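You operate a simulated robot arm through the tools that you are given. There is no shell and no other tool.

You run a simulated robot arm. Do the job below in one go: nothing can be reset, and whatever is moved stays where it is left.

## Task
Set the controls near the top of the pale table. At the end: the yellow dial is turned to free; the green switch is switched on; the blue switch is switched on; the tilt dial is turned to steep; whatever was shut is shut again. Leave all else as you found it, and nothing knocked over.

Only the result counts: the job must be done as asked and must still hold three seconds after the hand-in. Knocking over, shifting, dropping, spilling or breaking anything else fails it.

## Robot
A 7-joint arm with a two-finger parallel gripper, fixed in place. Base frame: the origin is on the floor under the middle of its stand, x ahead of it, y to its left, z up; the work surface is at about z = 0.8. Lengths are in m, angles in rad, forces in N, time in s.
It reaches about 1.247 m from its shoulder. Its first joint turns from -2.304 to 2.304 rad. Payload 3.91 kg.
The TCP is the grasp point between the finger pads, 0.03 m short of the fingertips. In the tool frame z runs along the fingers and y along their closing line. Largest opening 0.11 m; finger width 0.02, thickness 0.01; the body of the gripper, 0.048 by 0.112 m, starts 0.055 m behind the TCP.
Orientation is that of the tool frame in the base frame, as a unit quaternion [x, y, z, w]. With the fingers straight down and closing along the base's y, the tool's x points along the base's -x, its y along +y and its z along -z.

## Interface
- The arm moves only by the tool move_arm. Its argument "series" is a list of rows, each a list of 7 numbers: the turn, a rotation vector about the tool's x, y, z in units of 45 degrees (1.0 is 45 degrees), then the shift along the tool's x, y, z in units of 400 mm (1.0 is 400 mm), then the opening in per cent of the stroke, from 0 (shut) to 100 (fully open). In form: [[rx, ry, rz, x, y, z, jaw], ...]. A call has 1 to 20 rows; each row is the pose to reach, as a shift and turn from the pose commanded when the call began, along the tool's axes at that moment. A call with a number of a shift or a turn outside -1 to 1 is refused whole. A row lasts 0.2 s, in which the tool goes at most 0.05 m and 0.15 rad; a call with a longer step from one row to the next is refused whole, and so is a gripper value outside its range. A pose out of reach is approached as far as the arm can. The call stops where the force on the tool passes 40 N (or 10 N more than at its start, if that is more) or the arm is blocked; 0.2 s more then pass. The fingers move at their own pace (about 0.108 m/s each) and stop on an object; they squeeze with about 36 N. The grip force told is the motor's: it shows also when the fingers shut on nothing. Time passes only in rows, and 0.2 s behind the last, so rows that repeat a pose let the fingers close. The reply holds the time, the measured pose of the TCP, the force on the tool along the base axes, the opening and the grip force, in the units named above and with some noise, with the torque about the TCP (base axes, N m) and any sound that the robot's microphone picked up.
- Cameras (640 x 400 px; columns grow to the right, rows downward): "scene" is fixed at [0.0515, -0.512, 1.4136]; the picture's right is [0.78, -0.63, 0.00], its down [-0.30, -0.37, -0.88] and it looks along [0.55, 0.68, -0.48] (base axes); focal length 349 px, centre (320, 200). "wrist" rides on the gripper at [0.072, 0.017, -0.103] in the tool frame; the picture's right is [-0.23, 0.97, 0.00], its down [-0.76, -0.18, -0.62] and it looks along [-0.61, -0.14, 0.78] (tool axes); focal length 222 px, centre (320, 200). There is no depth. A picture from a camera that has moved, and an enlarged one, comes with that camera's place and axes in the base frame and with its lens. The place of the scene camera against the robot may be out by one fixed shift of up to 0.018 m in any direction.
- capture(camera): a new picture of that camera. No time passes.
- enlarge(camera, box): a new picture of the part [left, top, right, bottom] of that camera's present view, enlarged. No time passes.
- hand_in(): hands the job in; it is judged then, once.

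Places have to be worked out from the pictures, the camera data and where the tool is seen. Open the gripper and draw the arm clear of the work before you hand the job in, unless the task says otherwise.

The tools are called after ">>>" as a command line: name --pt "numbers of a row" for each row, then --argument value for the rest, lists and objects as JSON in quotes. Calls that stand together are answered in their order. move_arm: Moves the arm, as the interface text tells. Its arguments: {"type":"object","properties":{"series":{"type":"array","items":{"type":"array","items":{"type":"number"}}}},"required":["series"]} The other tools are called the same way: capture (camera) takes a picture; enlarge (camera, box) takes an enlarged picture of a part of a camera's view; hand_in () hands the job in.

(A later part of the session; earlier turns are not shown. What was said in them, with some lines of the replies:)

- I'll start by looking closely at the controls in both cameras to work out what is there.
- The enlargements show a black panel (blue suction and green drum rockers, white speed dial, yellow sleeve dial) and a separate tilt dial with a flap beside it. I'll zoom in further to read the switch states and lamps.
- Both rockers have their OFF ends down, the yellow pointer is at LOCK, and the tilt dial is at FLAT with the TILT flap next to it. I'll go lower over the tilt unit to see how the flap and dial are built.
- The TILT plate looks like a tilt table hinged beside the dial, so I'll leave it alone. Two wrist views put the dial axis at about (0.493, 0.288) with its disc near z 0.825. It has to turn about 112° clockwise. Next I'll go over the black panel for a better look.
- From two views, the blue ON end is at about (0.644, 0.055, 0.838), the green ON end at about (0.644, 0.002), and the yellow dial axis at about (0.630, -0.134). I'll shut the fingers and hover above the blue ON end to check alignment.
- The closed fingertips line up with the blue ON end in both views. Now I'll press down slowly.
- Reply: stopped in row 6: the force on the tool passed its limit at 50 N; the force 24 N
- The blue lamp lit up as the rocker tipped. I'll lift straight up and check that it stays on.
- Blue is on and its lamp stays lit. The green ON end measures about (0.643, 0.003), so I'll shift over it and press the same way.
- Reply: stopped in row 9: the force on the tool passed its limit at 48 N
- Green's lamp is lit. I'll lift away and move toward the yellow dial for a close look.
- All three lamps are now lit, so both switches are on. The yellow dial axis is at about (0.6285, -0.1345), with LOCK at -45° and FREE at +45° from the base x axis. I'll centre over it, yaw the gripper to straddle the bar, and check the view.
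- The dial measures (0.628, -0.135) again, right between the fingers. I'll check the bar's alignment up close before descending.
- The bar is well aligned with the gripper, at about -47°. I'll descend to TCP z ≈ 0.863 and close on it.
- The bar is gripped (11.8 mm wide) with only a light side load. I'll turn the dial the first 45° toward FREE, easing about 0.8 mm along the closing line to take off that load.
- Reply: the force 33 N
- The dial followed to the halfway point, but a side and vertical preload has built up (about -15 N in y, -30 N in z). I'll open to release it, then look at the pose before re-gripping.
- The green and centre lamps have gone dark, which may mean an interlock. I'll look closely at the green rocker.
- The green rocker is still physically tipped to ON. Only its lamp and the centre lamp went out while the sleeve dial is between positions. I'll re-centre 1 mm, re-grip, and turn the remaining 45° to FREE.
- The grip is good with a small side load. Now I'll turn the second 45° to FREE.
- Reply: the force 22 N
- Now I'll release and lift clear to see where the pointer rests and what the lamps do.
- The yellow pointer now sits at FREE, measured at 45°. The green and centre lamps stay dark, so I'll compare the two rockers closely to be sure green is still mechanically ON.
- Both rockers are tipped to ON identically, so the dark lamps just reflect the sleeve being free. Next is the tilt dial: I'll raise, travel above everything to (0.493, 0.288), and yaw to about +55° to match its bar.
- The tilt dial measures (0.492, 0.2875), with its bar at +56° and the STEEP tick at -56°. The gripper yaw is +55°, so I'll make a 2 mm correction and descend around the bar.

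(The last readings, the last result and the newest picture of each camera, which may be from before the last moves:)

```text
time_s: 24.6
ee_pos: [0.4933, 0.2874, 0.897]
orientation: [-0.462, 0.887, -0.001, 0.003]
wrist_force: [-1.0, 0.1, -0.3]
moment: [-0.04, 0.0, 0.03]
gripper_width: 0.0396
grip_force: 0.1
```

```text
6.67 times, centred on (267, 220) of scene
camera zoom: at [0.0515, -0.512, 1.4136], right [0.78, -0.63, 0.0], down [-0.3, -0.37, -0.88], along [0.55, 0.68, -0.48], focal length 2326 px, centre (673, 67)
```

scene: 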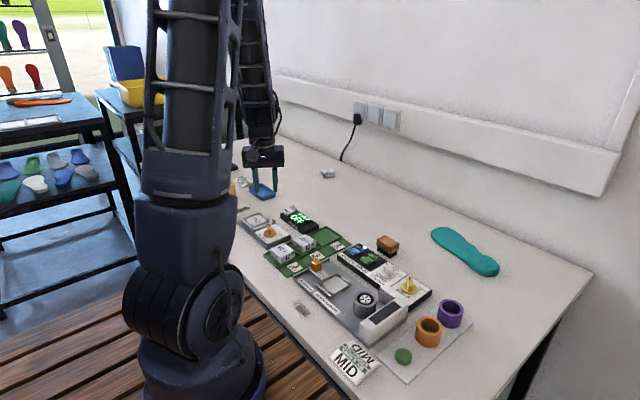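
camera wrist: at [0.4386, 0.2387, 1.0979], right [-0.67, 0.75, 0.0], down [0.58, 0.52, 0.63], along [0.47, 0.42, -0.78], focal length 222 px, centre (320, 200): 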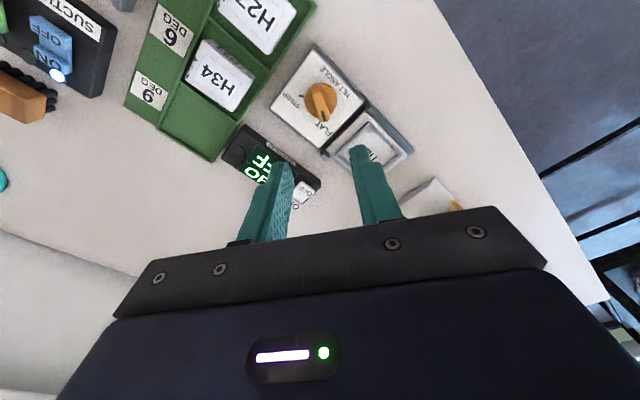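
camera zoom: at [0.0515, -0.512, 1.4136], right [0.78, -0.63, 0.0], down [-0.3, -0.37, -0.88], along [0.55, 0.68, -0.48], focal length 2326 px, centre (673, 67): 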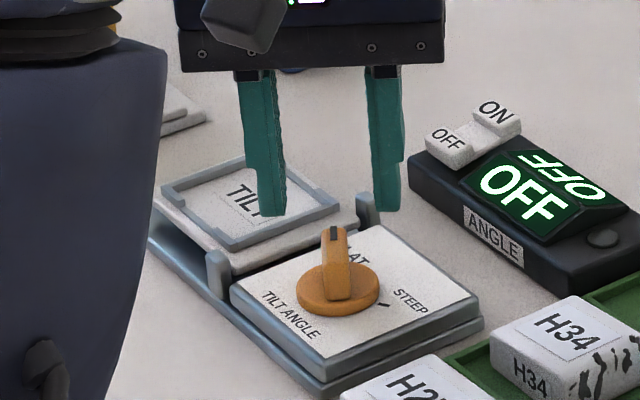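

The alignment is good: the dial axis at (0.4918, 0.2872) against the TCP at (0.4923, 0.2874). I'll descend to z ≈ 0.860 and close on the bar.

>>> move_arm --pt "0 0 0 0.001 0.001 0.05 36" --pt "0 0 0 0.001 0.001 0.0875 36" --pt "0 0 0 0.001 0.001 0.0875 36" --pt "0 0 0 0.001 0.001 0.0875 10" --pt "0 0 0 0.001 0.001 0.0875 0" --pt "0 0 0 0.001 0.001 0.0875 0"

>>> enlarge --camera "scene" --box '[232, 190, 302, 250]'

```text
time_s: 26.0
ee_pos: [0.4926, 0.2876, 0.8608]
orientation: [-0.461, 0.888, -0.001, 0.002]
wrist_force: [12.4, -11.1, -2.7]
moment: [-0.07, 0.04, -0.01]
gripper_width: 0.012
grip_force: 45.3
```

```text
6.67 times, centred on (267, 220) of scene
camera zoom: at [0.0515, -0.512, 1.4136], right [0.78, -0.63, 0.0], down [-0.3, -0.37, -0.88], along [0.55, 0.68, -0.48], focal length 2326 px, centre (673, 67)
```

zoom: 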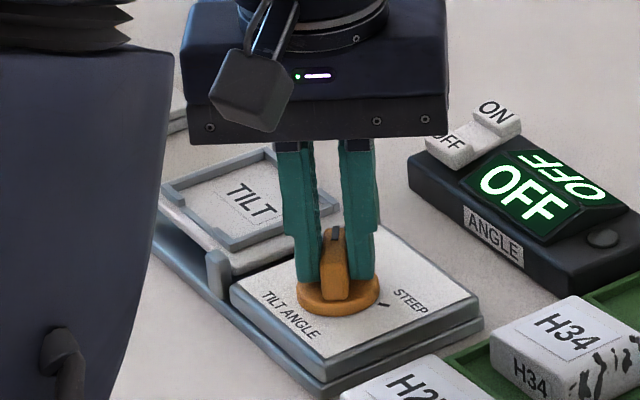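

The bar is gripped with about 16 N of side load along the closing line. I'll shift 1 mm to relieve it and turn the first 45° toward STEEP.

>>> move_arm --pt "0 0 0 0 -0.0015 0 0" --pt "0 0 0.1 0 -0.0025 0 0" --pt "0 0 0.25 0 -0.0025 0 0" --pt "0 0 0.4 0 -0.0025 0 0" --pt "0 0 0.55 0 -0.0025 0 0" --pt "0 0 0.7 0 -0.0025 0 0" --pt "0 0 0.85 0 -0.0025 0 0" --pt "0 0 1.0 0 -0.0025 0 0"

>>> enlarge --camera "wrist" --box '[220, 60, 420, 185]'

>>> enlarge --camera "scene" --box '[232, 190, 302, 250]'

```text
time_s: 27.8
ee_pos: [0.4921, 0.2872, 0.86]
orientation: [-0.117, 0.993, 0.001, 0.002]
wrist_force: [0.5, -9.8, 7.5]
moment: [-0.04, 0.05, 0.0]
gripper_width: 0.0117
grip_force: 44.9
stopped in row 8: the force on the tool passed its limit at 41 N (the readings are from after the stop); the commanded pose is now the measured one
```

```text
3.20 times, centred on (320, 122) of wrist
camera zoom: at [0.418, 0.2868, 0.9631], right [-0.01, 1.0, 0.0], down [0.78, 0.0, 0.63], along [0.63, 0.0, -0.78], focal length 711 px, centre (320, 448)
```

zoom: 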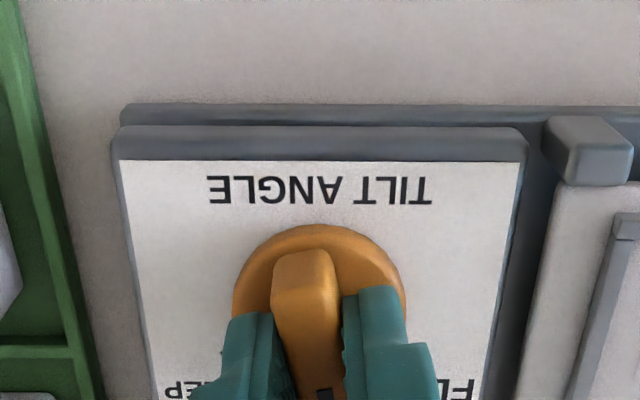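

```text
6.67 times, centred on (267, 220) of scene
camera zoom: at [0.0515, -0.512, 1.4136], right [0.78, -0.63, 0.0], down [-0.3, -0.37, -0.88], along [0.55, 0.68, -0.48], focal length 2326 px, centre (673, 67)
```

zoom: 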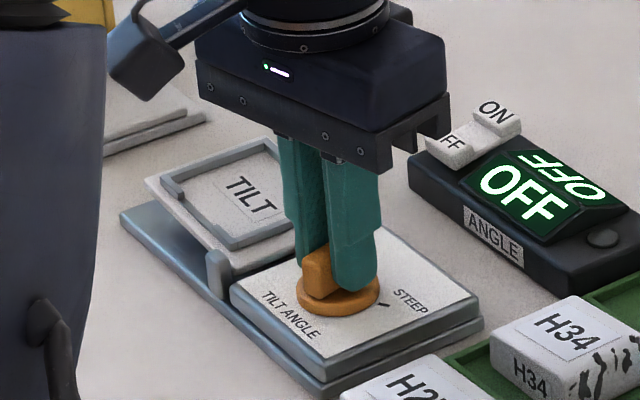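

The tilt table's far edge is rising as the dial turns, as expected. The turn stopped at the force limit at yaw 13°, so I'll release and re-centre by 0.6 mm before continuing.

>>> move_arm --pt "0 0 0 0 0 0 25" --pt "0 0 0 0 -0.0015 0 30" --pt "0 0 0 0 -0.0015 0 30"

>>> enlarge --camera "wrist" --box '[220, 85, 420, 210]'

```text
time_s: 28.6
ee_pos: [0.4931, 0.2868, 0.8601]
orientation: [-0.117, 0.993, 0.001, 0.003]
wrist_force: [-0.5, 0.2, 0.6]
moment: [-0.03, -0.04, -0.01]
gripper_width: 0.033
grip_force: 0.0
```

```text
3.20 times, centred on (320, 148) of wrist
camera zoom: at [0.418, 0.2868, 0.9632], right [-0.01, 1.0, 0.0], down [0.78, 0.0, 0.63], along [0.63, 0.0, -0.78], focal length 711 px, centre (320, 368)
```

zoom: 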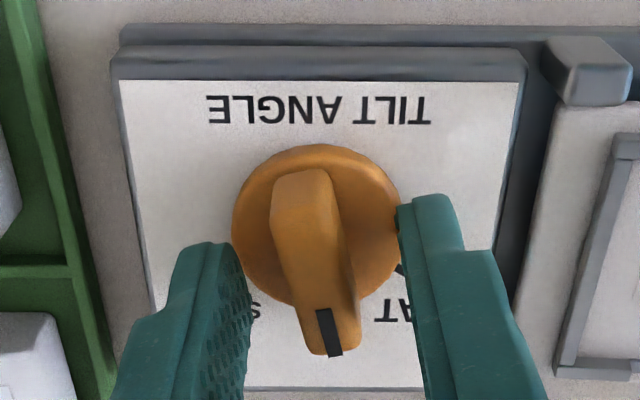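

The dial held its place and sits centred between the fingers. I'll re-close and read the force.

>>> move_arm --pt "0 0 0 0 0 0 10" --pt "0 0 0 0 0 0 0" --pt "0 0 0 0 0 0 0"

```text
time_s: 29.4
ee_pos: [0.4919, 0.2866, 0.8601]
orientation: [-0.118, 0.993, 0.001, 0.004]
wrist_force: [0.5, -1.7, 0.3]
moment: [0.06, -0.08, 0.02]
gripper_width: 0.0121
grip_force: 45.3
```

The force is almost zero now. I'll continue turning in smaller increments.

>>> move_arm --pt "0 0 0.12 0 0 0 0" --pt "0 0 0.24 0 0 0 0" --pt "0 0 0.36 0 0 0 0" --pt "0 0 0.48 0 0 0 0" --pt "0 0 0.6 0 0 0 0" --pt "0 0 0.72 0 0 0 0"

```text
time_s: 30.8
ee_pos: [0.4932, 0.2845, 0.8597]
orientation: [0.165, 0.986, 0.001, 0.002]
wrist_force: [-4.1, -7.8, 18.7]
moment: [-0.82, -0.56, 0.01]
gripper_width: 0.0122
grip_force: 44.2
```

The yaw is -19° and the load is moderate. I'll release, re-centre and re-grip again before the last part.

>>> move_arm --pt "0 0 0 0 0 0 25" --pt "0 0 0 0 -0.0012 0 30" --pt "0 0 0 0 -0.0012 0 30" --pt "0 0 0 0 -0.0012 0 10" --pt "0 0 0 0 -0.0012 0 0" --pt "0 0 0 0 -0.0012 0 0"

>>> enlarge --camera "scene" --box '[232, 190, 302, 250]'

```text
time_s: 32.1
ee_pos: [0.4918, 0.2871, 0.8599]
orientation: [0.163, 0.987, 0.001, 0.003]
wrist_force: [0.3, 0.0, -1.1]
moment: [-0.39, -0.16, -0.02]
gripper_width: 0.0119
grip_force: 44.8
```

```text
6.67 times, centred on (267, 220) of scene
camera zoom: at [0.0515, -0.512, 1.4136], right [0.78, -0.63, 0.0], down [-0.3, -0.37, -0.88], along [0.55, 0.68, -0.48], focal length 2326 px, centre (673, 67)
```

zoom: 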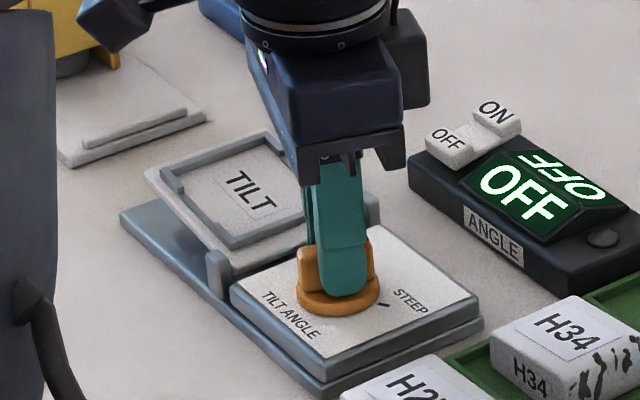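

The loads are zeroed. I'll turn the remaining 37° to STEEP.

>>> move_arm --pt "0 0 0.12 0 0 0 0" --pt "0 0 0.24 0 0 0 0" --pt "0 0 0.36 0 0 0 0" --pt "0 0 0.48 0 0 0 0" --pt "0 0 0.6 0 0 0 0" --pt "0 0 0.72 0 0 0 0" --pt "0 0 0.82 0 0 0 0"

>>> enlarge --camera "scene" --box '[232, 190, 302, 250]'

>>> enlarge --camera "wrist" --box '[220, 85, 420, 210]'

```text
time_s: 33.8
ee_pos: [0.4917, 0.2862, 0.8603]
orientation: [0.469, 0.883, 0.001, 0.003]
wrist_force: [4.5, -2.3, -19.5]
moment: [-0.9, -0.1, 0.01]
gripper_width: 0.0121
grip_force: 44.4
```

```text
6.67 times, centred on (267, 220) of scene
camera zoom: at [0.0515, -0.512, 1.4136], right [0.78, -0.63, 0.0], down [-0.3, -0.37, -0.88], along [0.55, 0.68, -0.48], focal length 2326 px, centre (673, 67)
```

zoom: 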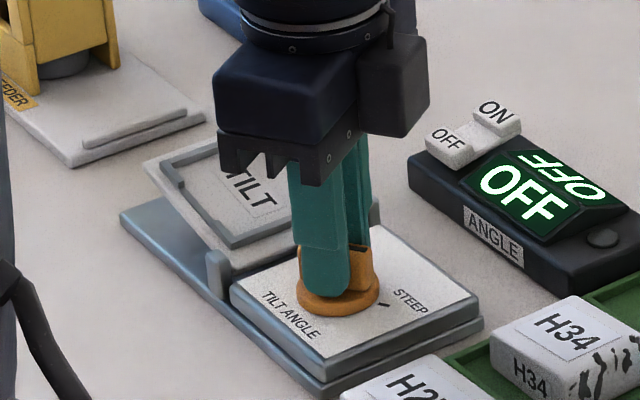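

```text
3.20 times, centred on (320, 148) of wrist
camera zoom: at [0.4656, 0.3558, 0.963], right [0.93, 0.36, 0.01], down [0.28, -0.73, 0.62], along [0.23, -0.58, -0.78], focal length 711 px, centre (320, 368)
```

zoom: 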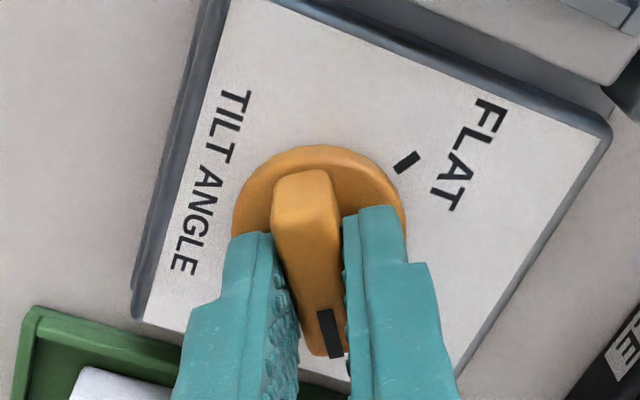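

The dial is at yaw -56°. I'll release, lift, and check the pointer against the STEEP tick.

>>> move_arm --pt "0 0 0 0 0 0 20" --pt "0 0 0 0 0 0 32" --pt "0 0 0 0 0 0 32" --pt "0 0 0 0 0 -0.05 32" --pt "0 0 0 0 0 -0.15 32" --pt "0 0 0 0 0 -0.2 32" --pt "0 0 0 0 0 -0.2 32"

>>> enlarge --camera "wrist" --box '[220, 60, 420, 185]'

>>> enlarge --camera "scene" --box '[232, 190, 302, 250]'

>>> capture --camera "scene"

```text
time_s: 35.4
ee_pos: [0.4922, 0.2845, 0.9405]
orientation: [0.468, 0.884, 0.002, 0.002]
wrist_force: [0.4, -0.5, -0.8]
moment: [0.01, 0.01, 0.01]
gripper_width: 0.0352
grip_force: 0.1
```

```text
3.20 times, centred on (320, 122) of wrist
camera zoom: at [0.4652, 0.3554, 1.043], right [0.93, 0.36, 0.01], down [0.28, -0.73, 0.62], along [0.23, -0.58, -0.78], focal length 711 px, centre (320, 448)
```

zoom: 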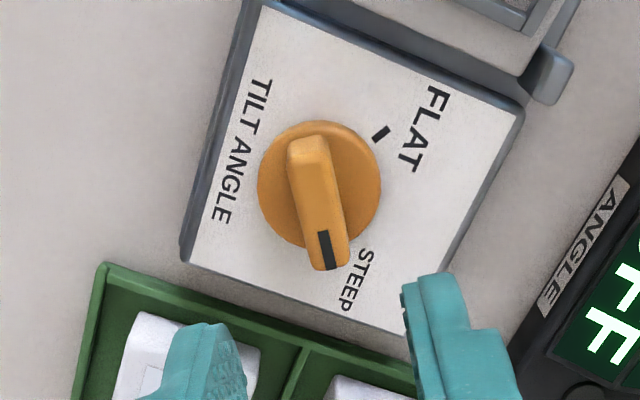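

```text
6.67 times, centred on (267, 220) of scene
camera zoom: at [0.0515, -0.512, 1.4136], right [0.78, -0.63, 0.0], down [-0.3, -0.37, -0.88], along [0.55, 0.68, -0.48], focal length 2326 px, centre (673, 67)
```

zoom: 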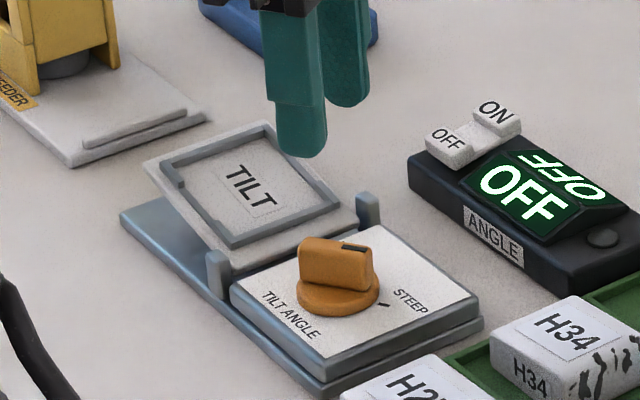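

```text
taken
```

scene: 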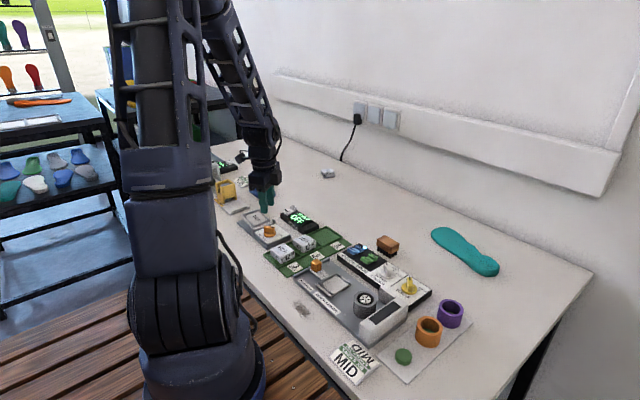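

The pointer reads about -57°, right at STEEP, and the tilt table has risen. I'll zoom in to confirm the pointer covers the STEEP tick and check the black panel again.

>>> enlarge --camera "wrist" --box '[295, 90, 355, 130]'

>>> enlarge --camera "scene" --box '[250, 215, 300, 247]'

>>> enlarge --camera "scene" --box '[335, 235, 435, 298]'

```text
10.00 times, centred on (325, 110) of wrist
camera zoom: at [0.4652, 0.3554, 1.043], right [0.93, 0.36, 0.01], down [0.28, -0.73, 0.62], along [0.23, -0.58, -0.78], focal length 2221 px, centre (270, 1100)
```

zoom: 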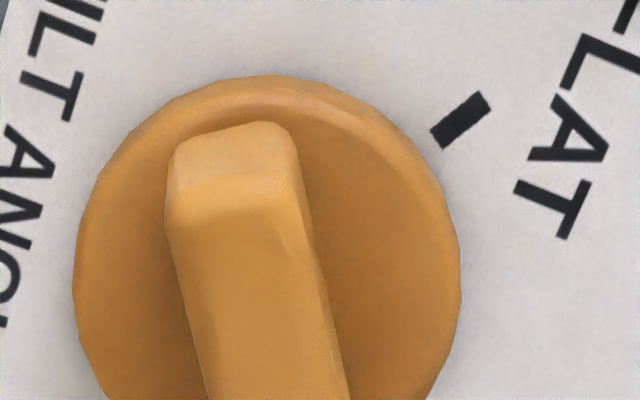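

```text
12.50 times, centred on (275, 231) of scene
camera zoom: at [0.0515, -0.512, 1.4136], right [0.78, -0.63, 0.0], down [-0.3, -0.37, -0.88], along [0.55, 0.68, -0.48], focal length 4361 px, centre (882, -188)
```

zoom: 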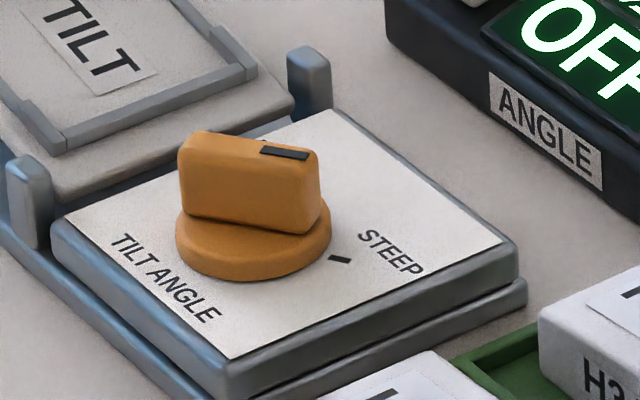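

```text
6.35 times, centred on (385, 266) of scene
camera zoom: at [0.0515, -0.512, 1.4136], right [0.78, -0.63, 0.0], down [-0.3, -0.37, -0.88], along [0.55, 0.68, -0.48], focal length 2215 px, centre (-93, -222)
```

zoom: 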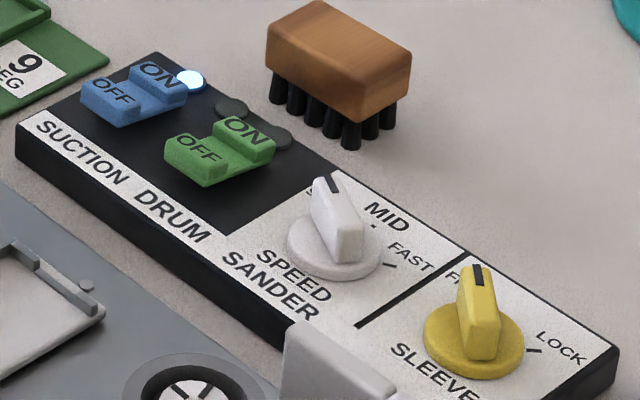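

I'll zoom on the pointer tip itself in the wrist view to compare it with the STEEP tick.

>>> enlarge --camera "wrist" --box '[295, 115, 355, 155]'

>>> capture --camera "wrist"

```text
10.00 times, centred on (325, 135) of wrist
camera zoom: at [0.4652, 0.3554, 1.043], right [0.93, 0.36, 0.01], down [0.28, -0.73, 0.62], along [0.23, -0.58, -0.78], focal length 2221 px, centre (270, 850)
```

zoom: 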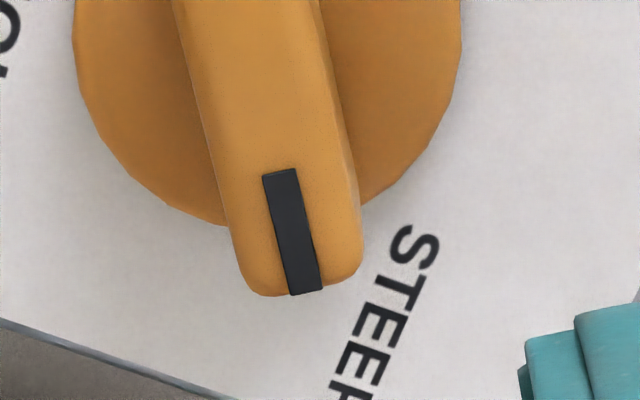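

```text
taken
camera wrist: at [0.4652, 0.3554, 1.043], right [0.93, 0.36, 0.01], down [0.28, -0.73, 0.62], along [0.23, -0.58, -0.78], focal length 222 px, centre (320, 200)
```

wrist: 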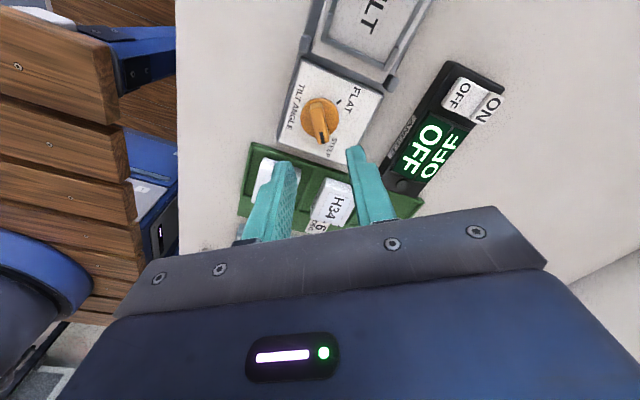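

In this view the bar hides the STEEP tick and measures -55° to -57°. I'll rise and swing the wrist back so that I can see the pointer and both ticks from another side.

>>> move_arm --pt "0 0 0 0 0 -0.08 32" --pt "0 0 -0.125 0 0 -0.16 32" --pt "0 0 -0.25 0 0 -0.2 40" --pt "0 0 -0.375 0 0 -0.2 60" --pt "0 0 -0.5 0 0 -0.2 80" --pt "0 0 -0.625 0 0 -0.2 100" --pt "0 0 -0.75 0 0 -0.2 100" --pt "0 0 -0.875 0 0 -0.2 100" --pt "0 0 -1.0 0 0 -0.2 100" --pt "0 0 -1.0 0 0 -0.2 100"

>>> capture --camera "wrist"

>>> enlarge --camera "wrist" --box '[270, 60, 370, 122]'

```text
time_s: 37.5
ee_pos: [0.4908, 0.2855, 1.0197]
orientation: [0.093, 0.996, 0.001, 0.002]
wrist_force: [0.5, 0.0, -0.2]
moment: [-0.01, 0.0, -0.05]
gripper_width: 0.1102
grip_force: 0.1
```

```text
taken
camera wrist: at [0.4233, 0.3163, 1.1233], right [0.4, 0.91, 0.0], down [0.71, -0.32, 0.63], along [0.57, -0.25, -0.78], focal length 222 px, centre (320, 200)
```

wrist: 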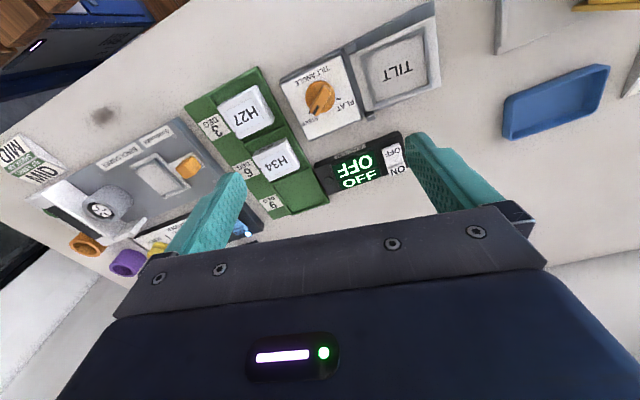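

```text
6.40 times, centred on (320, 91) of wrist
camera zoom: at [0.4233, 0.3163, 1.1233], right [0.4, 0.91, 0.0], down [0.71, -0.32, 0.63], along [0.57, -0.25, -0.78], focal length 1422 px, centre (320, 898)
```

zoom: 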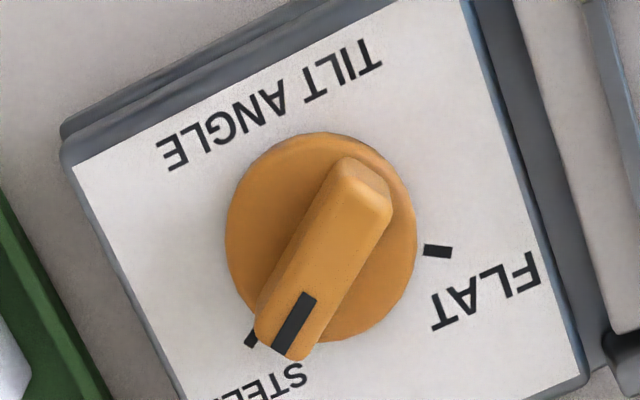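

The STEEP tick is visible right beside the pointer tip, which is the parallax you'd expect for a pointer at about -56° against a tick at about -57°. I'll now withdraw to the starting pose with the gripper open and do a last check of everything.

>>> move_arm --pt "0 0 -0.06 -0.04 -0.01 -0.06 100" --pt "0 0 -0.12 -0.08 -0.02 -0.12 100" --pt "0 0 -0.18 -0.12 -0.03 -0.18 100" --pt "0 0 -0.24 -0.16 -0.042 -0.22 100" --pt "0 0 -0.24 -0.2 -0.053 -0.245 100" --pt "0 0 -0.24 -0.2 -0.053 -0.245 100"

>>> capture --camera "scene"

>>> capture --camera "wrist"

>>> enlarge --camera "scene" --box '[320, 230, 480, 330]'

>>> enlarge --camera "scene" --box '[220, 170, 380, 270]'

>>> enlarge --camera "wrist" --box '[110, 110, 260, 190]'

```text
time_s: 39.0
ee_pos: [0.5641, 0.2501, 1.1193]
orientation: [0.0, 1.0, 0.001, 0.003]
wrist_force: [-0.9, -0.8, -0.2]
moment: [0.01, 0.02, -0.02]
gripper_width: 0.1101
grip_force: 0.1
```

```text
taken
```

scene: 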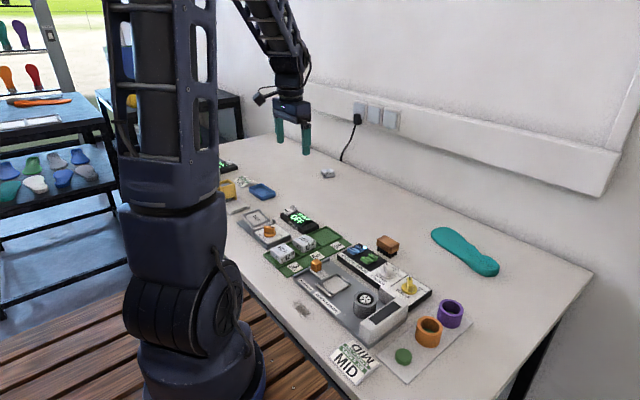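

```text
taken
camera wrist: at [0.4924, 0.2677, 1.2222], right [0.23, 0.97, 0.0], down [0.76, -0.18, 0.63], along [0.61, -0.14, -0.78], focal length 222 px, centre (320, 200)
```

wrist: 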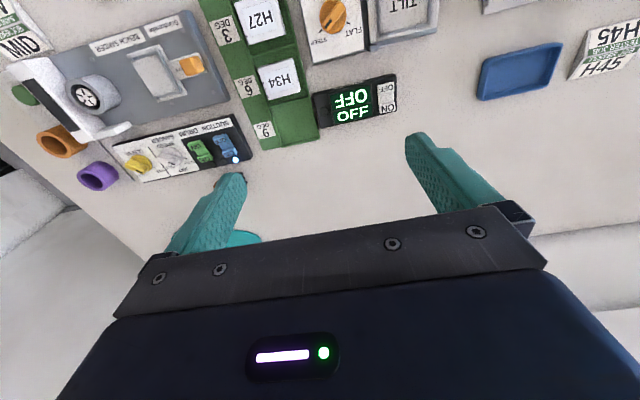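

```text
4.00 times, centred on (400, 280) of scene
camera zoom: at [0.0515, -0.512, 1.4136], right [0.78, -0.63, 0.0], down [-0.3, -0.37, -0.88], along [0.55, 0.68, -0.48], focal length 1396 px, centre (0, -120)
```

zoom: 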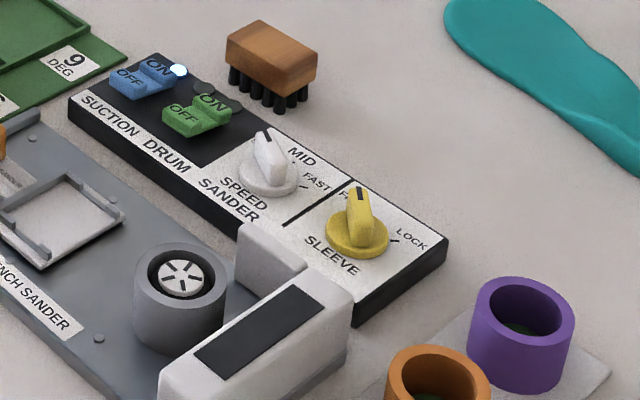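

```text
4.00 times, centred on (300, 220) of scene
camera zoom: at [0.0515, -0.512, 1.4136], right [0.78, -0.63, 0.0], down [-0.3, -0.37, -0.88], along [0.55, 0.68, -0.48], focal length 1396 px, centre (400, 120)
```

zoom: 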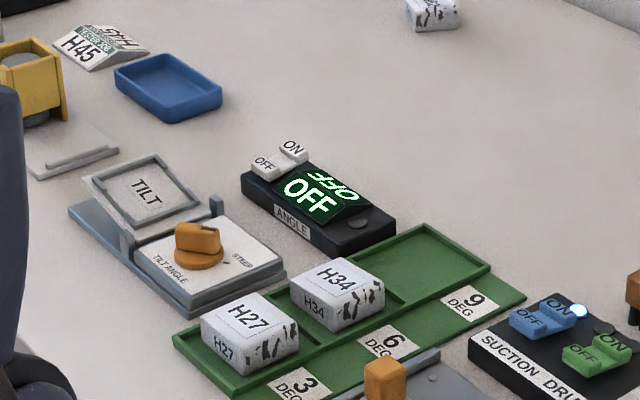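

```text
4.27 times, centred on (185, 150) of wrist
camera zoom: at [0.4924, 0.2677, 1.2222], right [0.23, 0.97, 0.0], down [0.76, -0.18, 0.63], along [0.61, -0.14, -0.78], focal length 948 px, centre (896, 413)
```

zoom: 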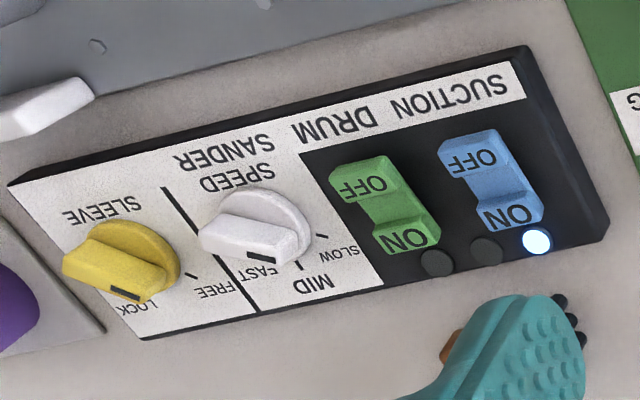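

Final check: the blue and green rockers are both tipped to ON, the yellow pointer is at FREE and the tilt pointer is at STEEP. The speed dial, angle unit, blocks, brush and sleeves look unchanged, and the TILT plate moved only as the dial drove it. The arm is clear with the gripper open, so I'm handing in.

>>> hand_in

```text
The job is handed in.
```

I set all four controls as asked and handed the job in. The tool only confirmed that it was received, so I don't know yet whether it passed.

- **Yellow dial:** the pointer is at FREE, within about 1° of the mark.
- **Blue switch:** it is ON and its lamp is lit.
- **Green switch:** the rocker is tipped to ON, just like the blue one, but its lamp is dark. It lit when I pressed the switch, then went out with the amber lamp between the two switches once the yellow dial left LOCK. I took this to mean the drum only runs with the sleeve locked, so I left the switch ON. I did not switch it off and on again to test that.
- **Tilt dial:** the pointer is at STEEP, about 1° short of the mark. The TILT plate beside it rose as the dial turned.

None of these controls was under a closed cover, so there was nothing to shut again. In the last pictures everything else looked unmoved. The arm is back near its starting position with the gripper open.
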